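You operate a simulated robot arm through the tools that you are given. There is no shell and no other tool. Be economical: measure what you need, move in short steps, check, and stop when the job is done.

The job below is to be done with a simulated robot arm. You get a single attempt, and the scene is never put back.

## Task
Put the green tin from the end counter on top of the red book and the grey tin on top of the green book there.

Only the result counts: the job must be done as asked and must still hold three seconds after the hand-in. Knocking over, shifting, dropping, spilling or breaking anything else fails it.

## Robot
A 5-joint arm with a two-finger parallel gripper, fixed in place. Base frame: the origin is at the foot of the arm, x ahead of it, y to its left, z up; the work surface is at about z = 0. Units: cm, degrees, N and s.
With the tool pointing down near the work surface it reaches from about 26 to 68 cm from the base axis. Its first joint turns from -66.0 to 66.0 degrees. The tool tilts only in the upright plane through the base axis and itself; it spins freely about its own axis. Payload 2.9 kg.
The TCP is the grasp point between the finger pads, 3 cm short of the fingertips. In the tool frame z runs along the fingers and y along their closing line. The gripper opens to 11 cm. The fingers are 2 cm wide and 1 cm thick; the gripper's body (4.8 by 11.2 cm) begins 5.5 cm behind the TCP.
Orientation is that of the tool frame in the base frame, as a unit quaternion [w, x, y, z]. With the fingers straight down and closing along the base's y, the tool's x points along the base's -x, its y along +y and its z along -z.

## Interface
- The arm moves only by the tool servo_tool. Its argument "targets" is a list of rows, each a list of 3 entries, a list of its own where there are three numbers: the turn, a rotation vector about the tool's x, y, z in degrees, then the shift along the tool's x, y, z in m, then the opening, from 0 (shut) to 1 (fully open). In form: [[[rx, ry, rz], [tx, ty, tz], gripper], ...]. A call has 1 to 8 rows; each row shifts and turns the commanded pose from where the row before left it, along the tool's axes as they then stand. A row lasts 0.2 s, in which the tool goes at most 5 cm and 8.6 degrees; a call with a longer step from one row to the next is refused whole, and so is a gripper value outside its range. Where a pose cannot be reached the arm comes as near as it can. A force on the tool above 40 N (or 10 N above the force at the start of the call, whichever is more), or a blocked arm, ends the call early, and 0.2 s more pass. Each finger travels about 10.8 cm/s and halts on what it meets, pressing with about 36 N; the grip force reading is that of the motor and also rises with nothing between the fingers. The clock runs only during rows and for 0.2 s after the last one: add rows that do not move to give the fingers time. It gives the time, the measured TCP pose, the force on the tool (base axes), the opening and the grip force at its end, in the units of the frame above (readings bear some noise), and new pictures: "show" is both (left out), scene, wrist or none.
- Cameras (640 x 400 px; columns grow to the right, rows downward): "scene" is fixed at [3.47, -45.97, 60.08]; the picture's right is [0.71, -0.70, 0.00], its down [-0.47, -0.48, -0.75] and it looks along [0.52, 0.53, -0.67] (base axes); focal length 334 px, centre (320, 200). "wrist" rides on the gripper at [7.2, 1.7, -10.3] in the tool frame; the picture's right is [-0.23, 0.97, 0.00], its down [-0.76, -0.18, -0.62] and it looks along [-0.61, -0.14, 0.78] (tool axes); focal length 222 px, centre (320, 200). There is no depth. A picture from a camera that has moved, and an enlarged one, comes with that camera's place and axes in the base frame and with its lens. The place of the scene camera against the robot may be out by one fixed shift of up to 1.2 cm in any direction.
- close_up(camera, box): a new picture of the part [left, top, right, bottom] of that camera's present view, enlarged. The clock stands still meanwhile.
- sign_off(): hands the job in; it is judged then, once.

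Work in short steps. Places have to be worked out from the pictures, the camera data and where the tool is seen: move nearer, look again, correct. Check each grasp and each placing, and mend what went wrong. You have 90 turns and 170 pictures in all, those below and enlarged ones among them. Open the gripper and draw the arm clear of the work before you hand the job in, unless the task says otherwise; then end with one line.

The tools are called after ">>>" by a JSON object that holds its "api" and its "payload". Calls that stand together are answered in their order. servo_tool: Moves the arm, as the interface text tells. Its arguments: {"type":"object","properties":{"targets":{"type":"array"},"show":{"type":"string","enum":["both","scene","wrist","none"]}},"required":["targets"]} The other tools are called the same way: close_up (camera, box) takes an enlarged picture of a part of a camera's view; sign_off () hands the job in.

At the start:

```text
time: 0.0
position: [43.47, -13.04, 33.12]
ee_rot: [0.0, 0.0, 1.0, 0.0]
force: [-0.2, 0.1, -0.3]
gripper_width: 11.02
grip_force: 0.1
```

scene: 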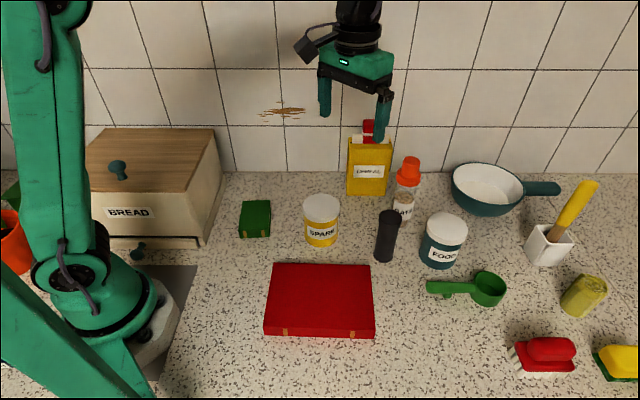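
wrist: 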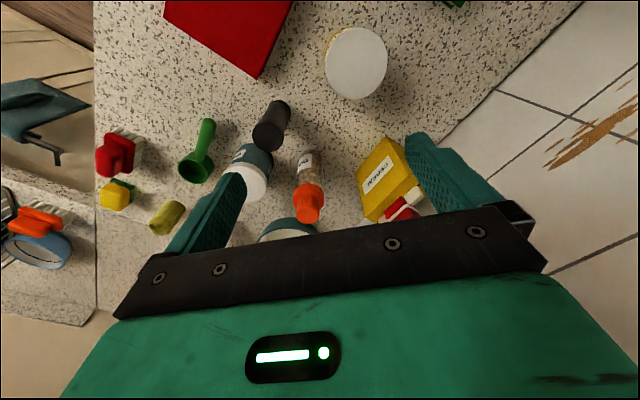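

I'll begin by enlarging the scene to identify the tins and books.

>>> {"api": "close_up", "payload": {"camera": "scene", "box": [220, 120, 440, 260]}}

>>> {"api": "close_up", "payload": {"camera": "scene", "box": [400, 180, 640, 400]}}

>>> {"api": "close_up", "payload": {"camera": "wrist", "box": [0, 80, 340, 330]}}

```text
2.86 times, centred on (330, 190) of scene
camera zoom: at [3.47, -45.97, 60.08], right [0.71, -0.7, 0.0], down [-0.47, -0.48, -0.75], along [0.52, 0.53, -0.67], focal length 955 px, centre (291, 229)
```

zoom: 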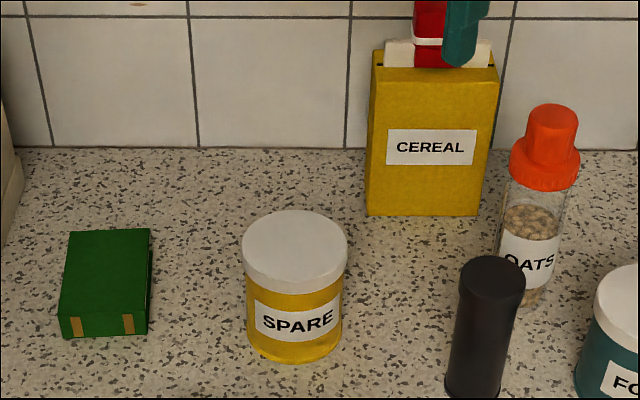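

```text
1.82 times, centred on (520, 290) of scene
camera zoom: at [3.47, -45.97, 60.08], right [0.71, -0.7, 0.0], down [-0.47, -0.48, -0.75], along [0.52, 0.53, -0.67], focal length 608 px, centre (-44, 36)
```

zoom: 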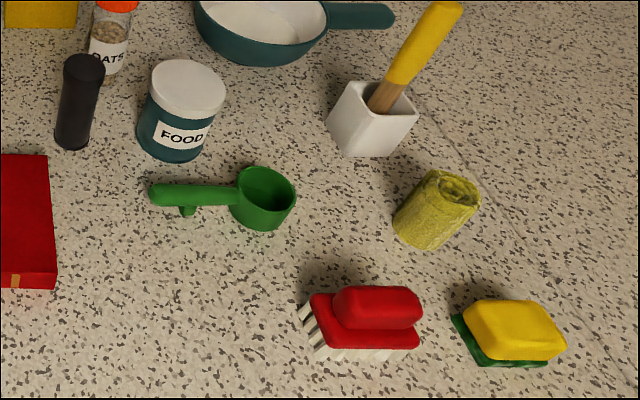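

```text
1.60 times, centred on (170, 205) of wrist
camera zoom: at [36.33, -11.23, 43.32], right [0.23, 0.97, 0.0], down [0.76, -0.18, 0.62], along [0.61, -0.14, -0.78], focal length 355 px, centre (560, 192)
```

zoom: 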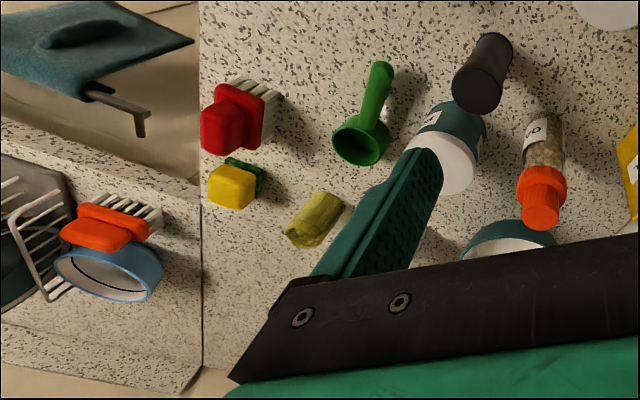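

The end counter seems to be off to the right (base -y). I move the raised hand that way and spin it so the wrist camera looks there.

>>> {"api": "servo_tool", "payload": {"targets": [[[0, 0, 0], [0.025, -0.03, -0.005], 1], [[0, 0, 0], [0.025, -0.03, -0.005], 1], [[0, 0, 8.5], [0.0, 0, 0], 1], [[0, 0, 8.5], [0, 0, 0], 1], [[0, 0, 8.5], [0, 0, 0], 1], [[0, 0, 8.5], [0, 0, 0], 1], [[0, 0, 8.5], [0, 0, 0], 1], [[0, 0, 8.5], [0, 0, 0], 1]], "show": "wrist"}}

```text
time: 1.8
position: [38.44, -19.05, 34.19]
ee_rot: [0.0, 0.431, 0.902, -0.001]
force: [0.5, -0.2, -0.3]
gripper_width: 10.99
grip_force: 0.1
camera wrist: at [35.35, -12.23, 44.37], right [0.9, 0.43, 0.0], down [0.34, -0.7, 0.62], along [0.27, -0.56, -0.78], focal length 222 px, centre (320, 200)
```

wrist: 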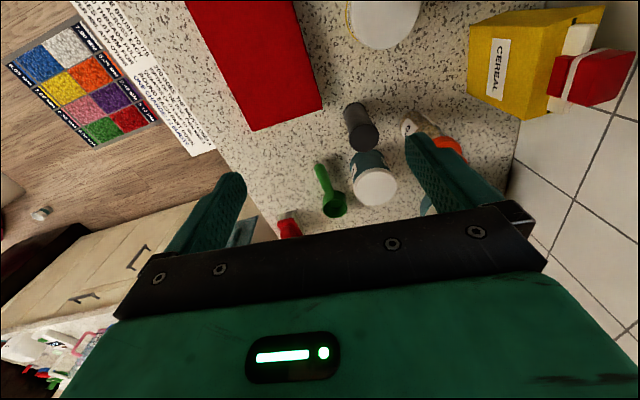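

There's a sheet with a colour table in view; I'll read it.

>>> {"api": "close_up", "payload": {"camera": "wrist", "box": [0, 0, 240, 160]}}

>>> {"api": "close_up", "payload": {"camera": "wrist", "box": [0, 180, 240, 400]}}

```text
2.50 times, centred on (120, 80) of wrist
camera zoom: at [35.35, -12.23, 44.37], right [0.9, 0.43, 0.0], down [0.34, -0.7, 0.62], along [0.27, -0.56, -0.78], focal length 555 px, centre (820, 500)
```

zoom: 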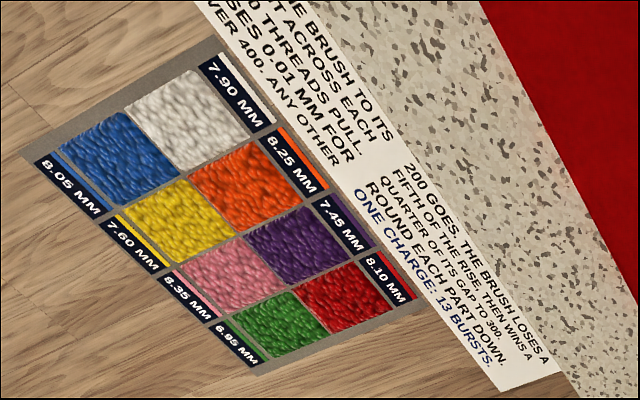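

```text
1.82 times, centred on (120, 290) of wrist
camera zoom: at [35.35, -12.23, 44.37], right [0.9, 0.43, 0.0], down [0.34, -0.7, 0.62], along [0.27, -0.56, -0.78], focal length 404 px, centre (684, 36)
```

zoom: 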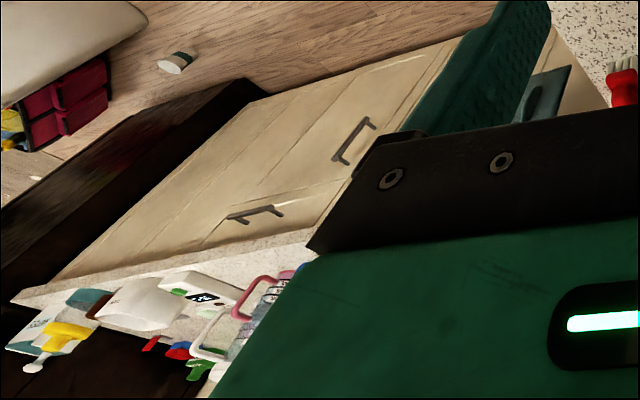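

That sheet and those cabinets are out of reach. Next I look to the other side (+y), starting by spinning back and shifting left.

>>> {"api": "servo_tool", "payload": {"targets": [[[0, 0, -8.5], [0, 0, 0], 1], [[0, 0, -8.5], [0, 0, 0], 1], [[0, 0, -8.5], [0, 0, 0], 1], [[0, 0, -8.5], [0, 0, 0], 1], [[0, 0, -8.5], [0, 0, 0], 1], [[0, 0, -8.5], [0, 0, 0], 1], [[0, 0, 0], [0, 0.04, 0], 1], [[0, 0, 0], [0, 0.04, 0], 1]], "show": "none"}}

>>> {"api": "servo_tool", "payload": {"targets": [[[0, 0, 0], [0, 0.045, 0], 1], [[0, 0, 0], [0, 0.045, 0], 1], [[0, 0, 0], [0, 0.045, -0.01], 1], [[0, 0, -8.5], [0, 0, 0], 1], [[0, 0, -8.5], [0, 0, 0], 1], [[0, 0, -8.5], [0, 0, 0], 1], [[0, 0, -8.5], [0, 0, 0], 1], [[0, 0, -8.5], [0, 0, 0], 1]], "show": "both"}}

```text
time: 3.6
position: [38.43, -11.11, 34.19]
ee_rot: [-0.001, 0.001, 1.0, 0.0]
force: [0.8, 0.6, 1.2]
gripper_width: 11.02
grip_force: 0.1
```

```text
time: 5.4
position: [38.46, 2.44, 35.07]
ee_rot: [0.0, -0.364, 0.932, 0.0]
force: [0.1, 0.2, 1.7]
gripper_width: 10.99
grip_force: 0.1
camera wrist: at [32.05, -1.1, 45.29], right [-0.49, 0.87, 0.0], down [0.68, 0.39, 0.62], along [0.54, 0.31, -0.78], focal length 222 px, centre (320, 200)
```

scene: 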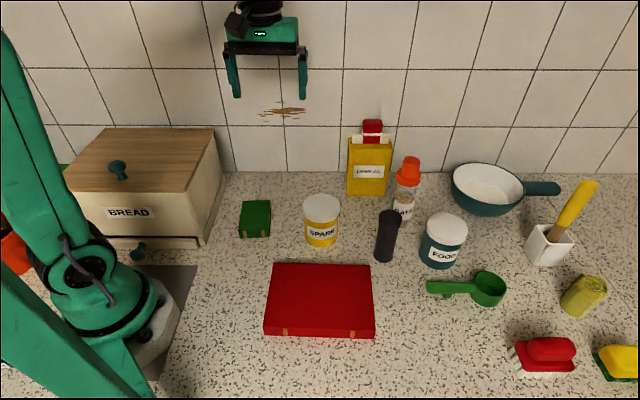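
wrist: 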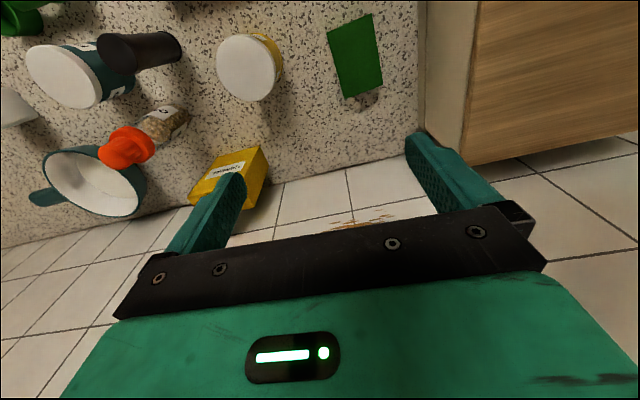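

Nothing extra on the left. I'll zoom on the candidates: the FOOD tin, the dark cylinder and the far end of the counter.

>>> {"api": "close_up", "payload": {"camera": "scene", "box": [360, 190, 480, 280]}}

>>> {"api": "close_up", "payload": {"camera": "wrist", "box": [0, 0, 240, 150]}}

>>> {"api": "close_up", "payload": {"camera": "scene", "box": [540, 250, 640, 330]}}

```text
4.44 times, centred on (420, 235) of scene
camera zoom: at [3.47, -45.97, 60.08], right [0.71, -0.7, 0.0], down [-0.47, -0.48, -0.75], along [0.52, 0.53, -0.67], focal length 1485 px, centre (-124, 44)
```

zoom: 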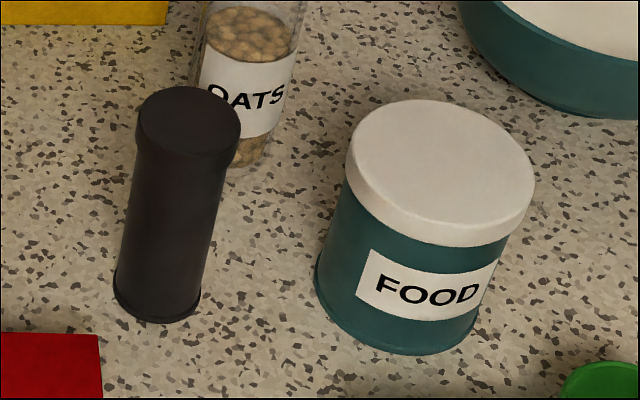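

```text
2.67 times, centred on (120, 75) of wrist
camera zoom: at [32.05, -1.1, 45.29], right [-0.49, 0.87, 0.0], down [0.68, 0.39, 0.62], along [0.54, 0.31, -0.78], focal length 592 px, centre (853, 533)
```

zoom: 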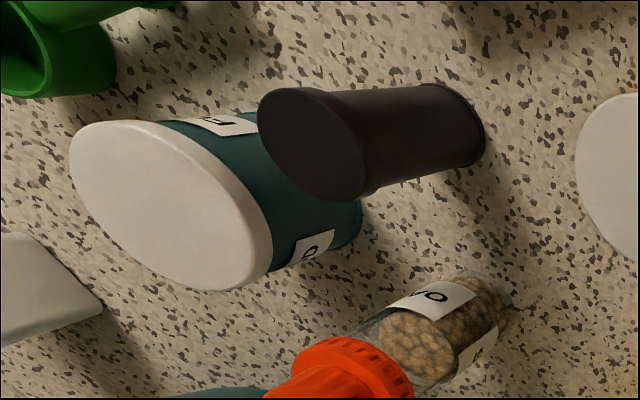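

```text
5.00 times, centred on (590, 290) of scene
camera zoom: at [3.47, -45.97, 60.08], right [0.71, -0.7, 0.0], down [-0.47, -0.48, -0.75], along [0.52, 0.53, -0.67], focal length 1671 px, centre (-1030, -250)
```

zoom: 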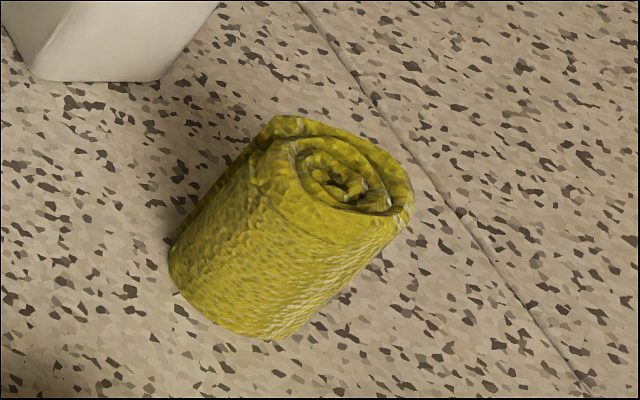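

No other tins are around: the green tin must be the dark-green FOOD tin, at about (55.5,-30), and the grey one the dark-grey cylinder, at about (47,-21.5). I spin so that the fingers close along base x, then go above the FOOD tin.

>>> {"api": "servo_tool", "payload": {"targets": [[[0, 0, -7.9], [0, 0, 0], 1], [[0, 0, -7.9], [0, 0, 0], 1], [[0, 0, -7.9], [0, 0, 0], 1], [[0, 0, -7.9], [0, 0, 0], 1], [[0, 0, -7.9], [0, 0, 0], 1], [[0, 0, -7.8], [0, 0, 0], 1]], "show": "none"}}

>>> {"api": "servo_tool", "payload": {"targets": [[[0, 0, 0], [0.04, -0.021, 0.012], 1], [[0, 0, 0], [0.04, -0.021, 0.012], 1], [[0, 0, 0], [0.04, -0.021, 0.012], 1], [[0, 0, 0], [0.04, -0.021, 0.012], 1], [[0, 0, 0], [0.04, -0.021, 0.013], 1], [[0, 0, 0], [0.04, -0.021, 0.013], 1], [[0, 0, 0], [0.04, -0.021, 0.013], 1], [[0, 0, 0], [0.04, -0.021, 0.013], 1]], "show": "both"}}

```text
time: 6.8
position: [38.45, 2.28, 35.04]
ee_rot: [0.0, -0.707, 0.708, 0.0]
force: [0.4, 0.0, 0.3]
gripper_width: 11.01
grip_force: 0.0
```

```text
time: 8.6
position: [55.13, -29.62, 25.11]
ee_rot: [0.0, -0.706, 0.708, 0.0]
force: [-1.0, 0.7, -0.3]
gripper_width: 11.0
grip_force: 0.2
camera wrist: at [53.5, -36.65, 35.32], right [-0.97, 0.23, 0.0], down [0.18, 0.76, 0.62], along [0.14, 0.61, -0.78], focal length 222 px, centre (320, 200)
```

scene: 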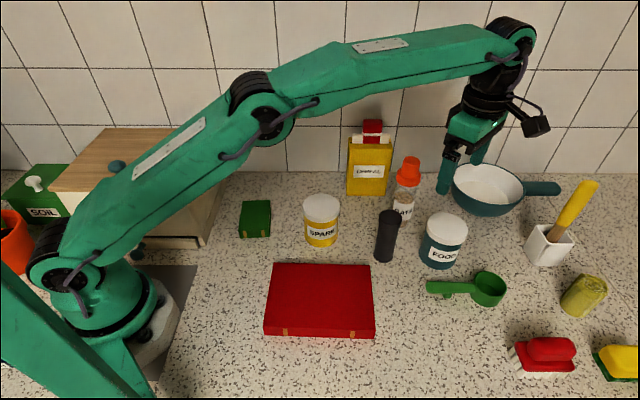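
wrist: 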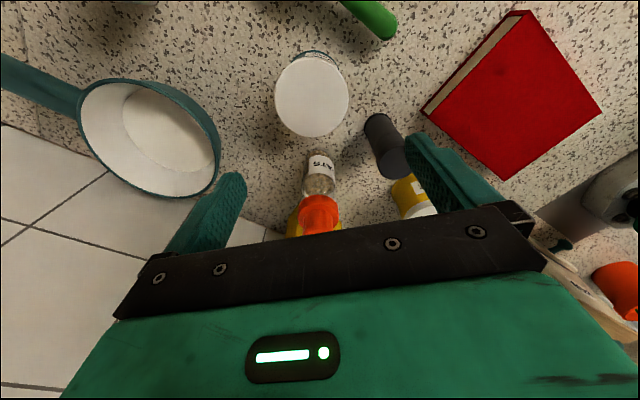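

The lid centre works out to about (55.8,-30.5), with its top near z≈9. I shift over it and come down to just above.

>>> {"api": "servo_tool", "payload": {"targets": [[[0, 0, 0], [0.009, -0.007, 0.02], 1], [[0, 0, 0], [0, 0, 0.03], 1], [[0, 0, 0], [0, 0, 0.03], 1], [[0, 0, 0], [0, 0, 0.025], 1], [[0, 0, 0], [0, 0, 0], 1]], "show": "both"}}

>>> {"api": "close_up", "payload": {"camera": "scene", "box": [390, 150, 510, 280]}}

```text
time: 9.8
position: [55.74, -30.53, 14.62]
ee_rot: [0.0, -0.706, 0.708, 0.0]
force: [0.5, -0.8, 0.7]
gripper_width: 11.01
grip_force: 0.1
camera wrist: at [54.1, -37.63, 24.8], right [-0.97, 0.23, 0.0], down [0.18, 0.76, 0.62], along [0.14, 0.61, -0.78], focal length 222 px, centre (320, 200)
```

scene: 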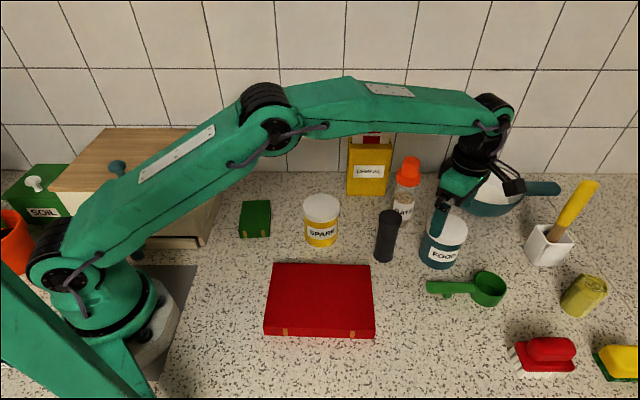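
wrist: 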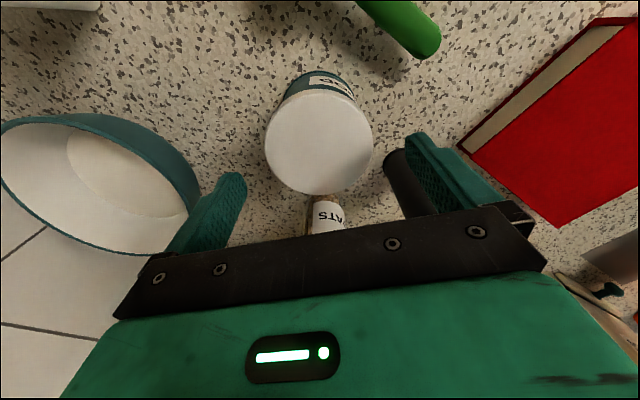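

```text
3.08 times, centred on (450, 215) of scene
camera zoom: at [3.46, -45.97, 60.08], right [0.71, -0.7, 0.0], down [-0.47, -0.48, -0.75], along [0.52, 0.53, -0.67], focal length 1028 px, centre (-80, 154)
```

zoom: 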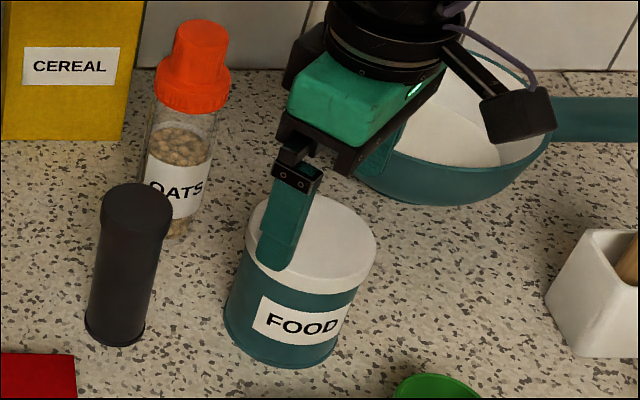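

The lid is centred between the fingers in x, with clearance on all sides. I descend straight to TCP z≈5.

>>> {"api": "servo_tool", "payload": {"targets": [[[0, 0, 0], [0, 0, 0.025], 1], [[0, 0, 0], [0, 0, 0.025], 1], [[0, 0, 0], [0, 0, 0.025], 1], [[0, 0, 0], [0, 0, 0.02], 1], [[0, 0, 0], [0, 0, 0], 1]], "show": "both"}}

```text
time: 11.0
position: [55.78, -30.49, 5.03]
ee_rot: [0.0, -0.705, 0.709, 0.0]
force: [1.1, -0.5, 0.1]
gripper_width: 10.99
grip_force: 0.0
camera wrist: at [54.18, -37.53, 15.24], right [-0.97, 0.23, 0.0], down [0.18, 0.76, 0.62], along [0.14, 0.61, -0.78], focal length 222 px, centre (320, 200)
```

scene: 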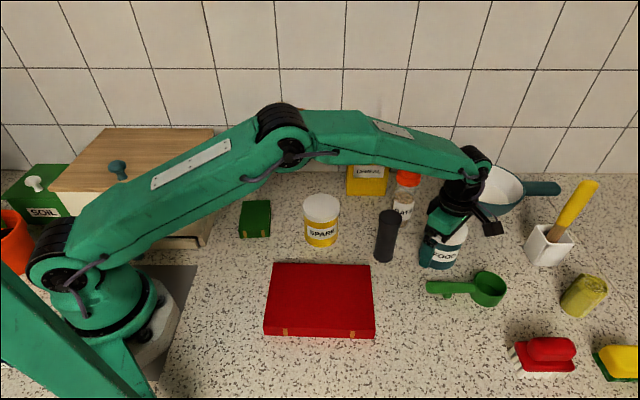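
wrist: 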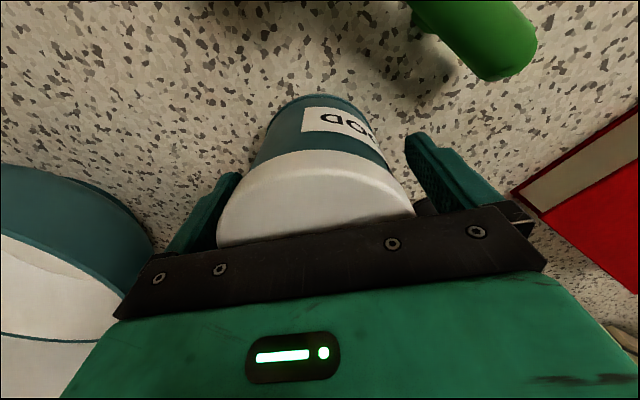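

The fingers straddle the tin, whose centre is about 0.5 cm further in +y. I nudge over and close.

>>> {"api": "servo_tool", "payload": {"targets": [[[0, 0, 0], [-0.005, 0, 0], 1], [[0, 0, 0], [0, 0, 0], 0.6], [[0, 0, 0], [0, 0, 0], 0.6], [[0, 0, 0], [0, 0, 0], 0.6], [[0, 0, 0], [0, 0, 0], 0.6]], "show": "wrist"}}

```text
time: 12.2
position: [55.87, -30.02, 5.06]
ee_rot: [0.0, -0.706, 0.708, 0.0]
force: [2.4, -0.3, 0.8]
gripper_width: 7.82
grip_force: 35.8
camera wrist: at [54.18, -37.05, 15.29], right [-0.97, 0.23, 0.0], down [0.18, 0.76, 0.62], along [0.14, 0.61, -0.78], focal length 222 px, centre (320, 200)
```

wrist: 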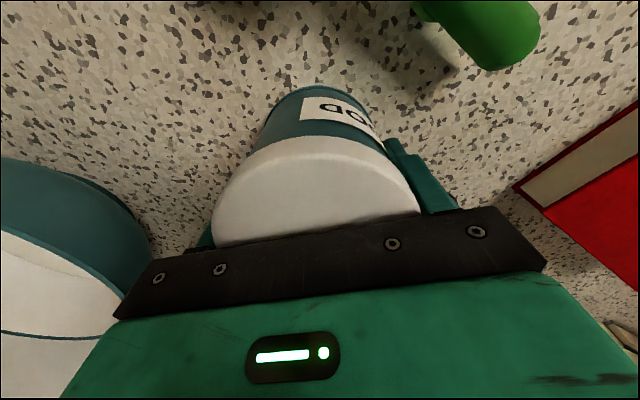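

The grip is firm (7.8 cm, 36 N). I lift 15 cm and check that the tin comes along.

>>> {"api": "servo_tool", "payload": {"targets": [[[0, 0, 0], [0, 0, -0.02], 0.6], [[0, 0, 0], [0, 0, -0.03], 0.6], [[0, 0, 0], [0, 0, -0.04], 0.6], [[0, 0, 0], [0, 0, -0.04], 0.6], [[0, 0, 0], [0, 0, -0.02], 0.6]], "show": "scene"}}

>>> {"api": "servo_tool", "payload": {"targets": [[[0, 0, 0], [-0.0129, 0.037, 0], 0.6], [[0, 0, 0], [-0.0129, 0.037, 0], 0.6], [[0, 0, 0], [-0.0129, 0.037, 0], 0.6], [[0, 0, 0], [-0.0129, 0.037, 0], 0.6], [[0, 0, 0], [-0.0129, 0.037, 0], 0.6], [[0, 0, 0], [-0.0129, 0.037, 0], 0.6], [[0, 0, 0], [-0.0129, 0.037, 0], 0.6], [[0, 0, 0], [0, 0, 0], 0.6]], "show": "both"}}

```text
time: 13.4
position: [55.88, -30.03, 20.16]
ee_rot: [-0.001, -0.706, 0.709, 0.001]
force: [-0.7, -0.9, -5.6]
gripper_width: 7.82
grip_force: 35.6
```

scene: 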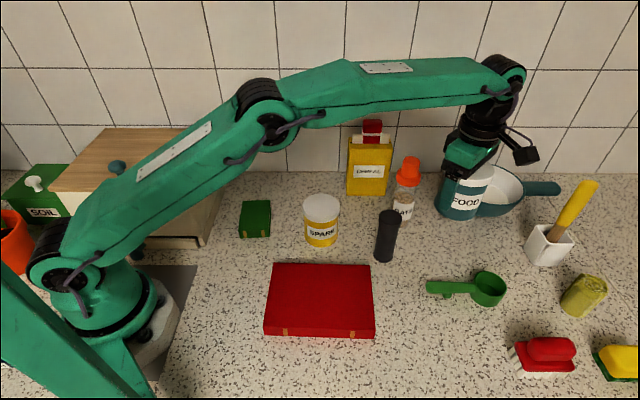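

```text
time: 15.2
position: [29.9, -20.77, 20.18]
ee_rot: [0.0, -0.706, 0.708, 0.0]
force: [0.3, 0.3, -5.3]
gripper_width: 7.85
grip_force: 36.3
camera wrist: at [28.33, -27.86, 30.41], right [-0.97, 0.23, 0.0], down [0.18, 0.76, 0.62], along [0.14, 0.61, -0.78], focal length 222 px, centre (320, 200)
```

scene: 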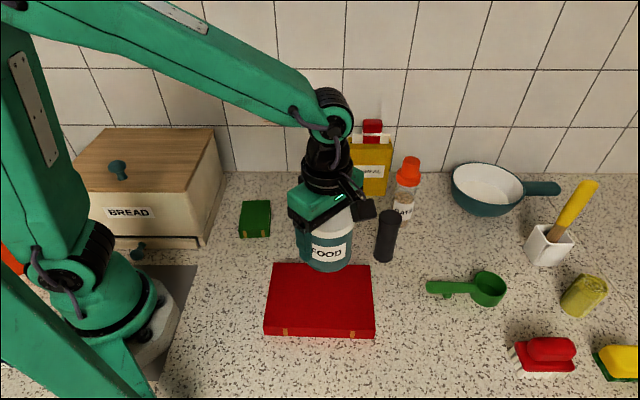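
wrist: 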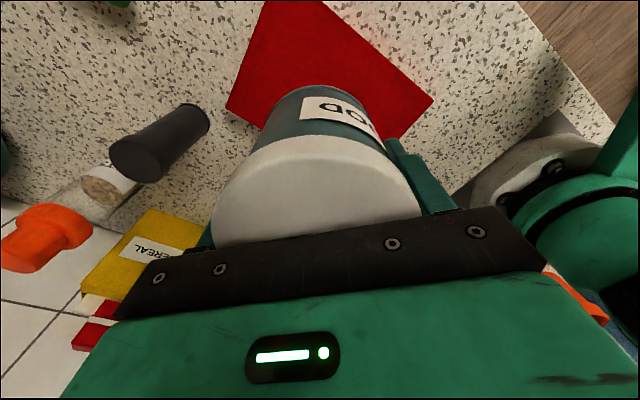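

The tin hangs over the book. I lower to about 2 cm above the expected contact and look.

>>> {"api": "servo_tool", "payload": {"targets": [[[0, 0, 0], [0, 0, 0.03], 0.6], [[0, 0, 0], [0, 0, 0.03], 0.6], [[0, 0, 0], [0, 0, 0.03], 0.6], [[0, 0, 0], [0, 0, 0.02], 0.6], [[0, 0, 0], [0, 0, 0], 0.6]], "show": "both"}}

```text
time: 16.4
position: [29.89, -20.73, 8.9]
ee_rot: [0.0, -0.705, 0.709, 0.0]
force: [-0.3, -0.2, -6.2]
gripper_width: 7.83
grip_force: 36.1
camera wrist: at [28.34, -27.88, 19.23], right [-0.97, 0.23, 0.0], down [0.18, 0.76, 0.62], along [0.14, 0.61, -0.78], focal length 222 px, centre (320, 200)
```

scene: 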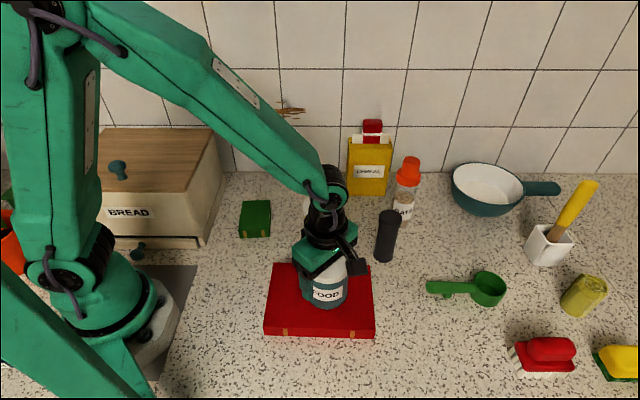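
wrist: 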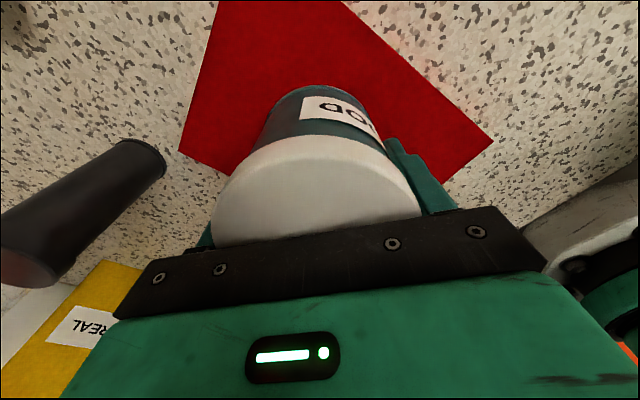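

Still free. I lower in small steps and watch for contact force.

>>> {"api": "servo_tool", "payload": {"targets": [[[0, 0, 0], [0, 0, 0.005], 0.6], [[0, 0, 0], [0, 0, 0.004], 0.6], [[0, 0, 0], [0, 0, 0], 0.6]], "show": "none"}}

>>> {"api": "servo_tool", "payload": {"targets": [[[0, 0, 0], [0, 0, 0.002], 0.6], [[0, 0, 0], [0, 0, 0.002], 0.6], [[0, 0, 0], [0, 0, 0], 0.6]], "show": "none"}}

```text
time: 17.2
position: [30.03, -20.99, 8.18]
ee_rot: [0.0, -0.705, 0.709, -0.001]
force: [-5.0, 1.4, 25.6]
gripper_width: 7.79
grip_force: 35.5
```

```text
time: 18.0
position: [30.01, -20.94, 7.79]
ee_rot: [-0.001, -0.706, 0.708, -0.002]
force: [0.9, 4.5, 25.7]
gripper_width: 7.8
grip_force: 36.3
```

Contact with the book (25 N up), so it is about 3 cm thick. I ease up slightly and open.

>>> {"api": "servo_tool", "payload": {"targets": [[[0, 0, 0], [0, 0, -0.003], 0.6], [[0, 0, 0], [0, 0, 0], 0.75], [[0, 0, 0], [0, 0, 0], 1], [[0, 0, 0], [0, 0, 0], 1], [[0, 0, 0], [0, 0, 0], 1]], "show": "both"}}

```text
time: 19.2
position: [29.92, -20.97, 8.01]
ee_rot: [0.001, -0.706, 0.708, -0.001]
force: [-0.2, 0.3, 0.8]
gripper_width: 11.02
grip_force: 0.1
camera wrist: at [28.35, -28.0, 18.32], right [-0.97, 0.23, 0.0], down [0.18, 0.76, 0.62], along [0.14, 0.61, -0.78], focal length 222 px, centre (320, 200)
```

scene: 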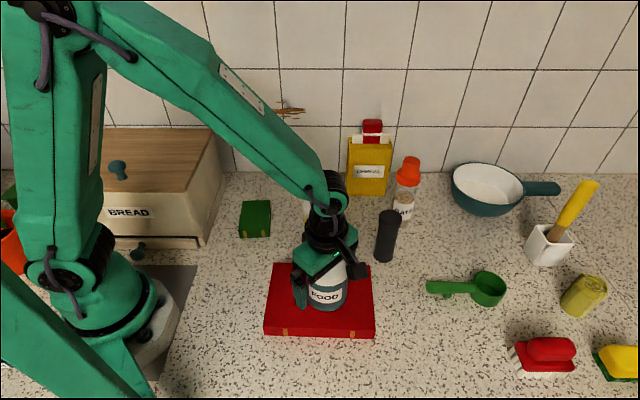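
wrist: 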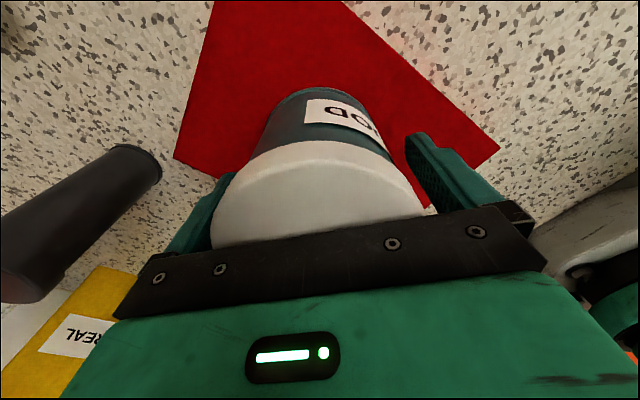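

The tin stands released on the red book. I rise straight up and travel over the grey cylinder at about (47,-21.5).

>>> {"api": "servo_tool", "payload": {"targets": [[[0, 0, 0], [0, 0, -0.03], 1], [[0, 0, 0], [0, 0, -0.045], 1], [[0, 0, 0], [0, 0, -0.045], 1], [[0, 0, 0], [0, 0, -0.04], 1], [[0, 0, 0], [0.001, -0.045, 0], 1], [[0, 0, 0], [0.001, -0.045, 0], 1], [[0, 0, 0], [0.002, -0.045, 0], 1], [[0, 0, 0], [0.002, -0.036, 0], 1]], "show": "both"}}

```text
time: 21.0
position: [47.34, -21.58, 24.09]
ee_rot: [0.0, -0.706, 0.708, 0.001]
force: [-0.2, 0.3, -0.4]
gripper_width: 11.01
grip_force: 0.0
camera wrist: at [45.67, -28.6, 34.3], right [-0.97, 0.23, 0.0], down [0.18, 0.76, 0.62], along [0.14, 0.61, -0.78], focal length 222 px, centre (320, 200)
```

scene: 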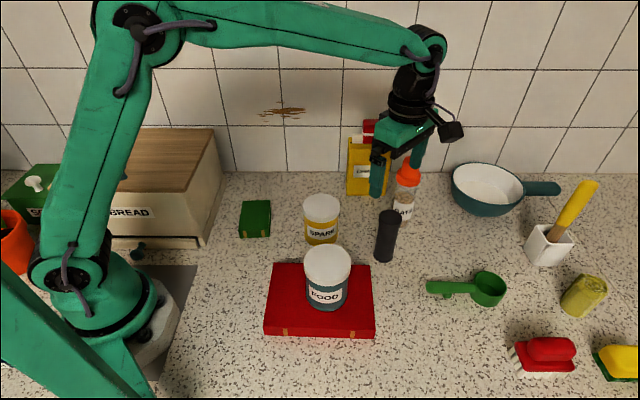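
wrist: 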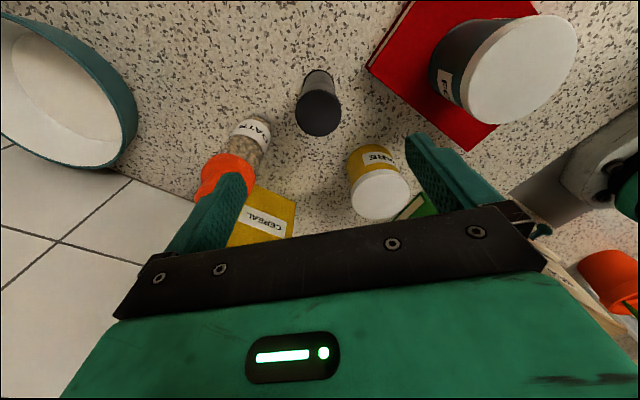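

The grey tin's axis works out to about (47.4,-22.1), with its top at z≈12–13. I align and descend to just above it to check.

>>> {"api": "servo_tool", "payload": {"targets": [[[0, 0, 0], [0.005, -0.0005, 0.025], 1], [[0, 0, 0], [0, 0, 0.03], 1], [[0, 0, 0], [0, 0, 0.02], 1], [[0, 0, 0], [0, 0, 0], 1]], "show": "both"}}

```text
time: 22.0
position: [47.23, -22.13, 16.48]
ee_rot: [-0.001, -0.706, 0.708, 0.0]
force: [-0.3, 0.0, -0.1]
gripper_width: 10.97
grip_force: 0.0
camera wrist: at [45.62, -29.18, 26.73], right [-0.97, 0.23, 0.0], down [0.18, 0.76, 0.62], along [0.14, 0.61, -0.78], focal length 222 px, centre (320, 200)
```

scene: 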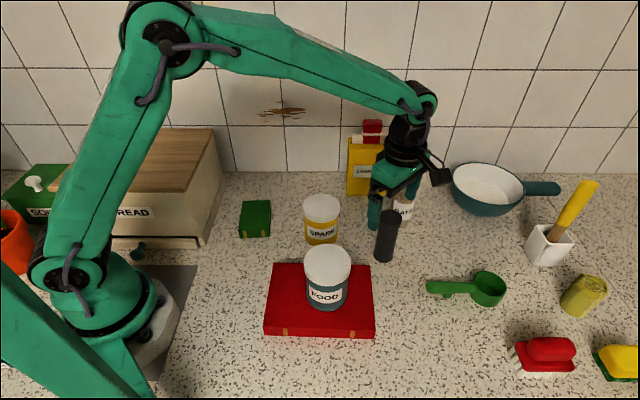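
wrist: 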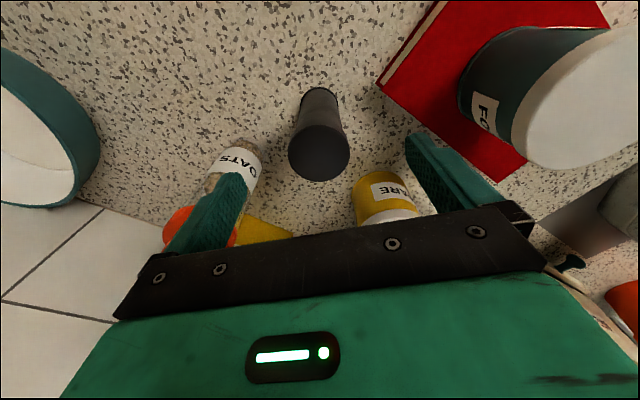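

Axis at (47.25,-22.0), height ≈11.5: aligned. I descend to TCP z≈7.5 and close.

>>> {"api": "servo_tool", "payload": {"targets": [[[0, 0, 0], [0, 0, 0.025], 1], [[0, 0, 0], [0, 0, 0.025], 1], [[0, 0, 0], [0, 0, 0.025], 1], [[0, 0, 0], [0, 0, 0.015], 1], [[0, 0, 0], [0, 0, 0], 1]], "show": "wrist"}}

>>> {"api": "servo_tool", "payload": {"targets": [[[0, 0, 0], [0, 0, 0], 0.5], [[0, 0, 0], [0, 0, 0], 0.5], [[0, 0, 0], [0, 0, 0], 0.25], [[0, 0, 0], [0, 0, 0], 0.2], [[0, 0, 0], [0, 0, 0], 0.2]], "show": "both"}}

```text
time: 23.2
position: [47.35, -22.13, 7.48]
ee_rot: [0.0, -0.706, 0.708, 0.0]
force: [-0.4, 0.2, -0.4]
gripper_width: 11.0
grip_force: 0.1
camera wrist: at [45.62, -29.21, 17.78], right [-0.97, 0.23, 0.0], down [0.18, 0.76, 0.62], along [0.14, 0.61, -0.78], focal length 222 px, centre (320, 200)
```

wrist: 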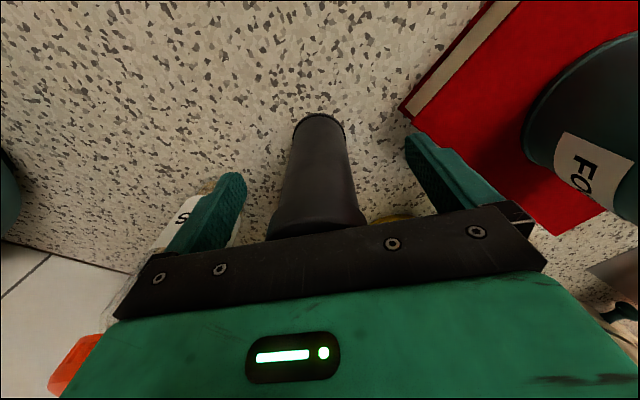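

```text
time: 24.4
position: [47.28, -22.17, 7.54]
ee_rot: [0.0, -0.706, 0.708, 0.0]
force: [0.7, 0.3, 0.5]
gripper_width: 4.32
grip_force: 35.7
camera wrist: at [45.62, -29.22, 17.81], right [-0.97, 0.23, 0.0], down [0.18, 0.76, 0.62], along [0.14, 0.61, -0.78], focal length 222 px, centre (320, 200)
```

scene: 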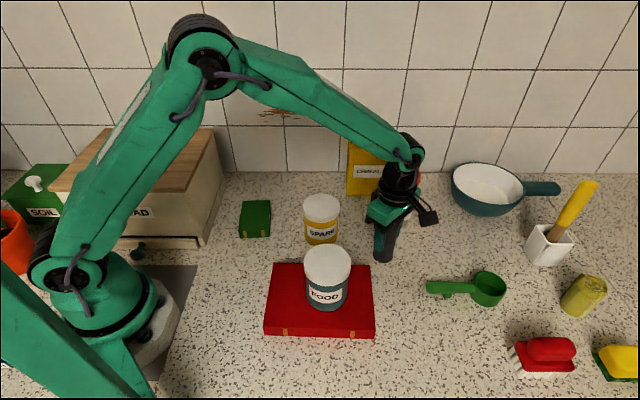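
wrist: 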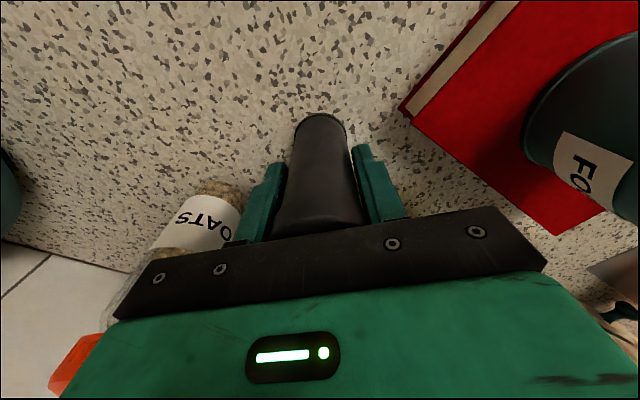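

Grip is firm (4.3 cm). I lift, then move towards the green book, computed at about (33.2,6.4), stopping short to look.

>>> {"api": "servo_tool", "payload": {"targets": [[[0, 0, 0], [0, 0, -0.025], 0.2], [[0, 0, 0], [0, 0, -0.045], 0.2], [[0, 0, 0], [0, 0, -0.045], 0.2], [[0, 0, 0], [0, 0, -0.05], 0.2]], "show": "none"}}

>>> {"api": "servo_tool", "payload": {"targets": [[[0, 0, 0], [-0.045, 0.018, 0], 0.2], [[0, 0, 0], [-0.045, 0.018, 0], 0.2], [[0, 0, 0], [-0.045, 0.018, 0], 0.2], [[0, 0, 0], [-0.045, 0.018, 0], 0.2], [[0, 0, 0], [0, 0, 0], 0.2]], "show": "both"}}

```text
time: 25.4
position: [47.08, -22.19, 24.21]
ee_rot: [0.0, -0.706, 0.709, 0.0]
force: [-0.5, -0.3, -0.2]
gripper_width: 4.3
grip_force: 35.8
```

```text
time: 26.6
position: [40.0, -4.13, 24.3]
ee_rot: [0.0, -0.706, 0.708, -0.001]
force: [1.0, 0.4, -1.0]
gripper_width: 4.31
grip_force: 35.9
camera wrist: at [38.28, -11.28, 34.51], right [-0.97, 0.23, 0.0], down [0.18, 0.76, 0.62], along [0.14, 0.61, -0.78], focal length 222 px, centre (320, 200)
```

scene: 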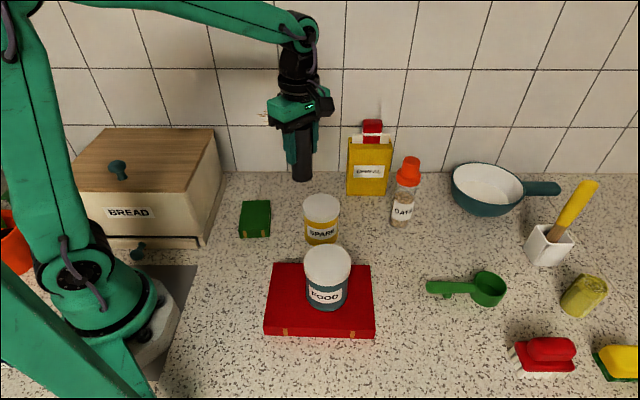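
wrist: 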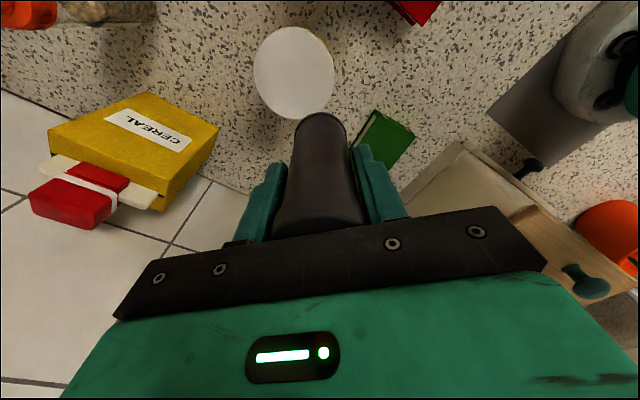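

Book corners agree with the earlier estimate: centre ≈(33.1,6.2). I move over it and lower to z≈12.

>>> {"api": "servo_tool", "payload": {"targets": [[[0, 0, 0], [-0.035, 0.023, 0], 0.2], [[0, 0, 0], [-0.035, 0.023, 0], 0.2], [[0, 0, 0], [-0.033, 0.022, 0], 0.2], [[0, 0, 0], [0, 0, 0.04], 0.2], [[0, 0, 0], [0, 0, 0.04], 0.2], [[0, 0, 0], [0, 0, 0.035], 0.2], [[0, 0, 0], [0, 0, 0], 0.2]], "show": "both"}}

>>> {"api": "close_up", "payload": {"camera": "scene", "box": [200, 130, 320, 260]}}

```text
time: 28.2
position: [33.44, 6.44, 12.72]
ee_rot: [0.0, -0.705, 0.709, -0.001]
force: [0.5, 0.6, -0.8]
gripper_width: 4.3
grip_force: 35.9
camera wrist: at [31.79, -0.7, 23.01], right [-0.97, 0.23, 0.0], down [0.18, 0.76, 0.62], along [0.14, 0.61, -0.78], focal length 222 px, centre (320, 200)
```

scene: 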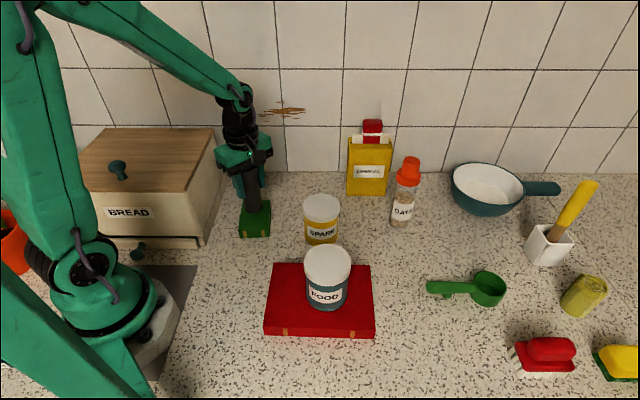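
wrist: 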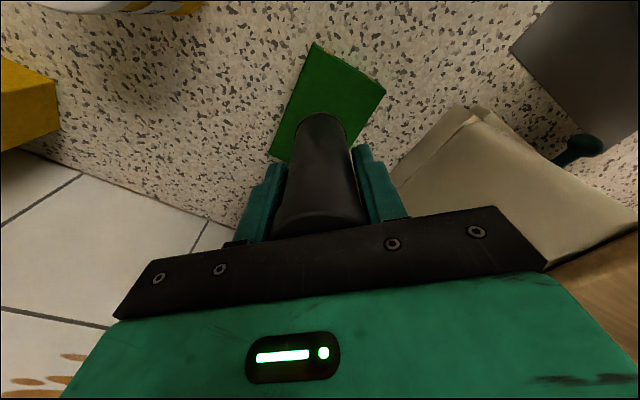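

```text
3.08 times, centred on (260, 195) of scene
camera zoom: at [3.47, -45.97, 60.08], right [0.71, -0.7, 0.0], down [-0.47, -0.48, -0.75], along [0.52, 0.53, -0.67], focal length 1028 px, centre (505, 215)
```

zoom: 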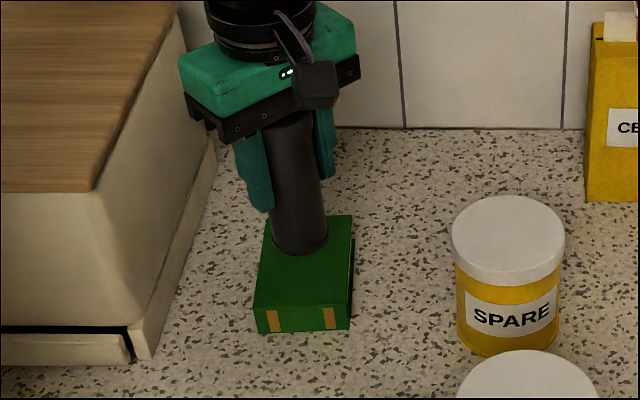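

The tin is centred over the green book. I lower in small steps.

>>> {"api": "servo_tool", "payload": {"targets": [[[0, 0, 0], [-0.0, 0.003, 0.008], 0.2], [[0, 0, 0], [0, 0, 0.005], 0.2], [[0, 0, 0], [0, 0, 0], 0.2]], "show": "none"}}

```text
time: 29.0
position: [33.02, 6.26, 11.48]
ee_rot: [0.0, -0.706, 0.708, 0.0]
force: [-0.1, 0.6, -0.9]
gripper_width: 4.24
grip_force: 36.7
```

No contact yet; I continue in finer steps.

>>> {"api": "servo_tool", "payload": {"targets": [[[0, 0, 0], [0, 0, 0.003], 0.2], [[0, 0, 0], [0, 0, 0.003], 0.2], [[0, 0, 0], [0, 0, 0], 0.2]], "show": "none"}}

```text
time: 29.8
position: [32.9, 6.14, 10.79]
ee_rot: [0.0, -0.706, 0.708, 0.0]
force: [-9.8, 1.6, 24.9]
gripper_width: 4.31
grip_force: 35.9
```

Contact at z≈10.8. I ease up a touch, open and look.

>>> {"api": "servo_tool", "payload": {"targets": [[[0, 0, 0], [0, 0, -0.001], 0.2], [[0, 0, 0], [0, 0, 0], 0.2], [[0, 0, 0], [0, 0, 0], 0.5], [[0, 0, 0], [0, 0, 0], 0.8], [[0, 0, 0], [0, 0, 0], 1], [[0, 0, 0], [0, 0, 0], 1]], "show": "both"}}

>>> {"api": "close_up", "payload": {"camera": "scene", "box": [200, 130, 320, 260]}}

```text
time: 31.2
position: [33.03, 6.32, 10.75]
ee_rot: [-0.001, -0.706, 0.709, 0.0]
force: [0.3, -0.7, -0.9]
gripper_width: 11.0
grip_force: 0.1
camera wrist: at [31.4, -0.78, 21.08], right [-0.97, 0.23, 0.0], down [0.18, 0.76, 0.62], along [0.14, 0.61, -0.78], focal length 222 px, centre (320, 200)
```

scene: 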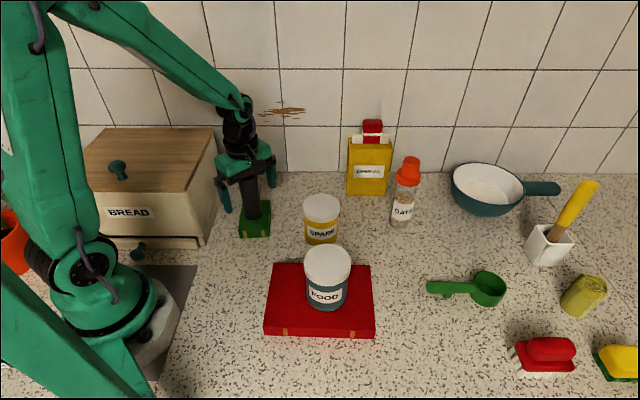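
wrist: 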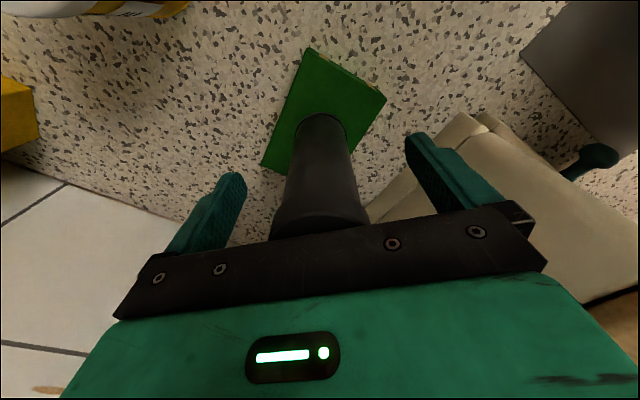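

```text
3.08 times, centred on (260, 195) of scene
camera zoom: at [3.47, -45.97, 60.08], right [0.71, -0.7, 0.0], down [-0.47, -0.48, -0.75], along [0.52, 0.53, -0.67], focal length 1028 px, centre (505, 215)
```

zoom: 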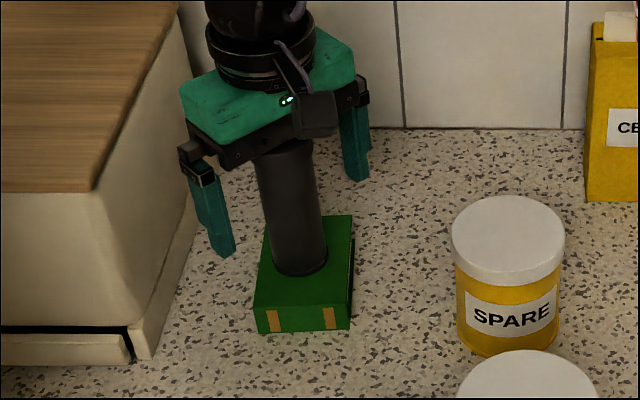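

The grey tin stands released on the green book. I withdraw straight up, then sideways over free space.

>>> {"api": "servo_tool", "payload": {"targets": [[[0, 0, 0], [0, 0, -0.02], 1], [[0, 0, 0], [0, 0, -0.045], 1], [[0, 0, 0], [0, 0, -0.045], 1], [[0, 0, 0], [0, 0, -0.045], 1], [[0, 0, 0], [0, 0, -0.045], 1], [[0, 0, 0], [0.03, -0.03, 0], 1], [[0, 0, 0], [0.03, -0.03, 0], 1], [[0, 0, 0], [0, 0, 0], 1]], "show": "both"}}

>>> {"api": "close_up", "payload": {"camera": "scene", "box": [210, 140, 410, 350]}}

```text
time: 33.0
position: [38.85, -0.0, 30.8]
ee_rot: [-0.001, -0.706, 0.708, -0.001]
force: [-0.2, 0.3, 0.2]
gripper_width: 11.01
grip_force: 0.1
camera wrist: at [37.31, -7.06, 41.01], right [-0.97, 0.23, 0.0], down [0.18, 0.76, 0.62], along [0.14, 0.61, -0.78], focal length 222 px, centre (320, 200)
```

scene: 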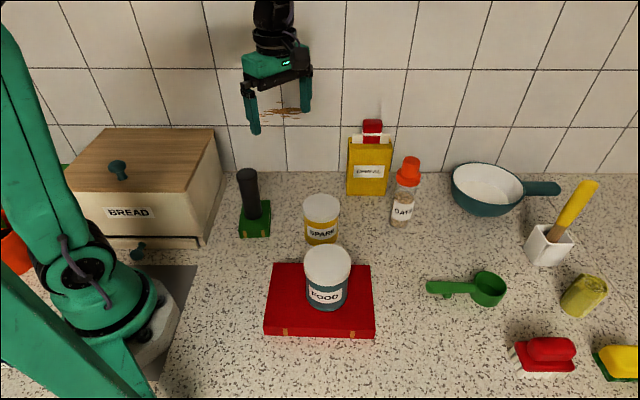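
wrist: 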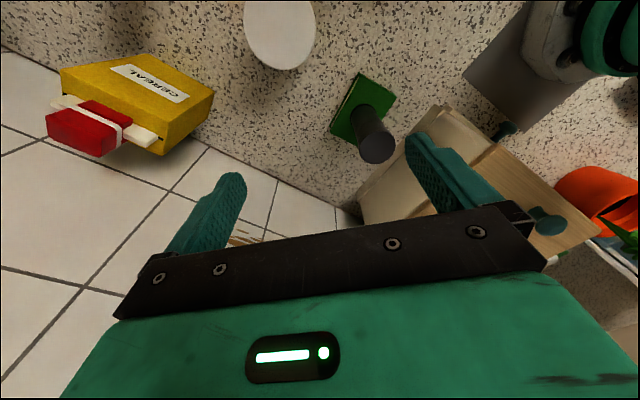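

```text
1.90 times, centred on (310, 245) of scene
camera zoom: at [3.47, -45.97, 60.08], right [0.71, -0.7, 0.0], down [-0.47, -0.48, -0.75], along [0.52, 0.53, -0.67], focal length 637 px, centre (339, 114)
```

zoom: 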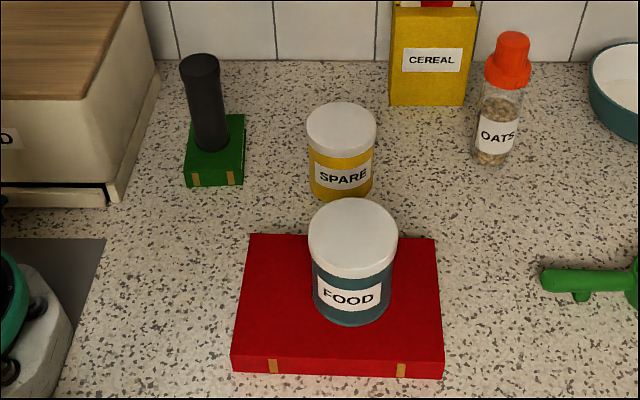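

Both tins stand upright on their books, nothing else has moved, and the arm is clear, so I hand in.

>>> {"api": "sign_off", "payload": {}}

```text
The job is handed in.
```

I put the green FOOD tin on the red book and the dark-grey tin on the green book. Both were upright and nothing else had moved when I handed in. No tin was a plain green or grey, so I took the dark-teal FOOD tin and the unlabelled dark-grey cylinder to be the two you meant.
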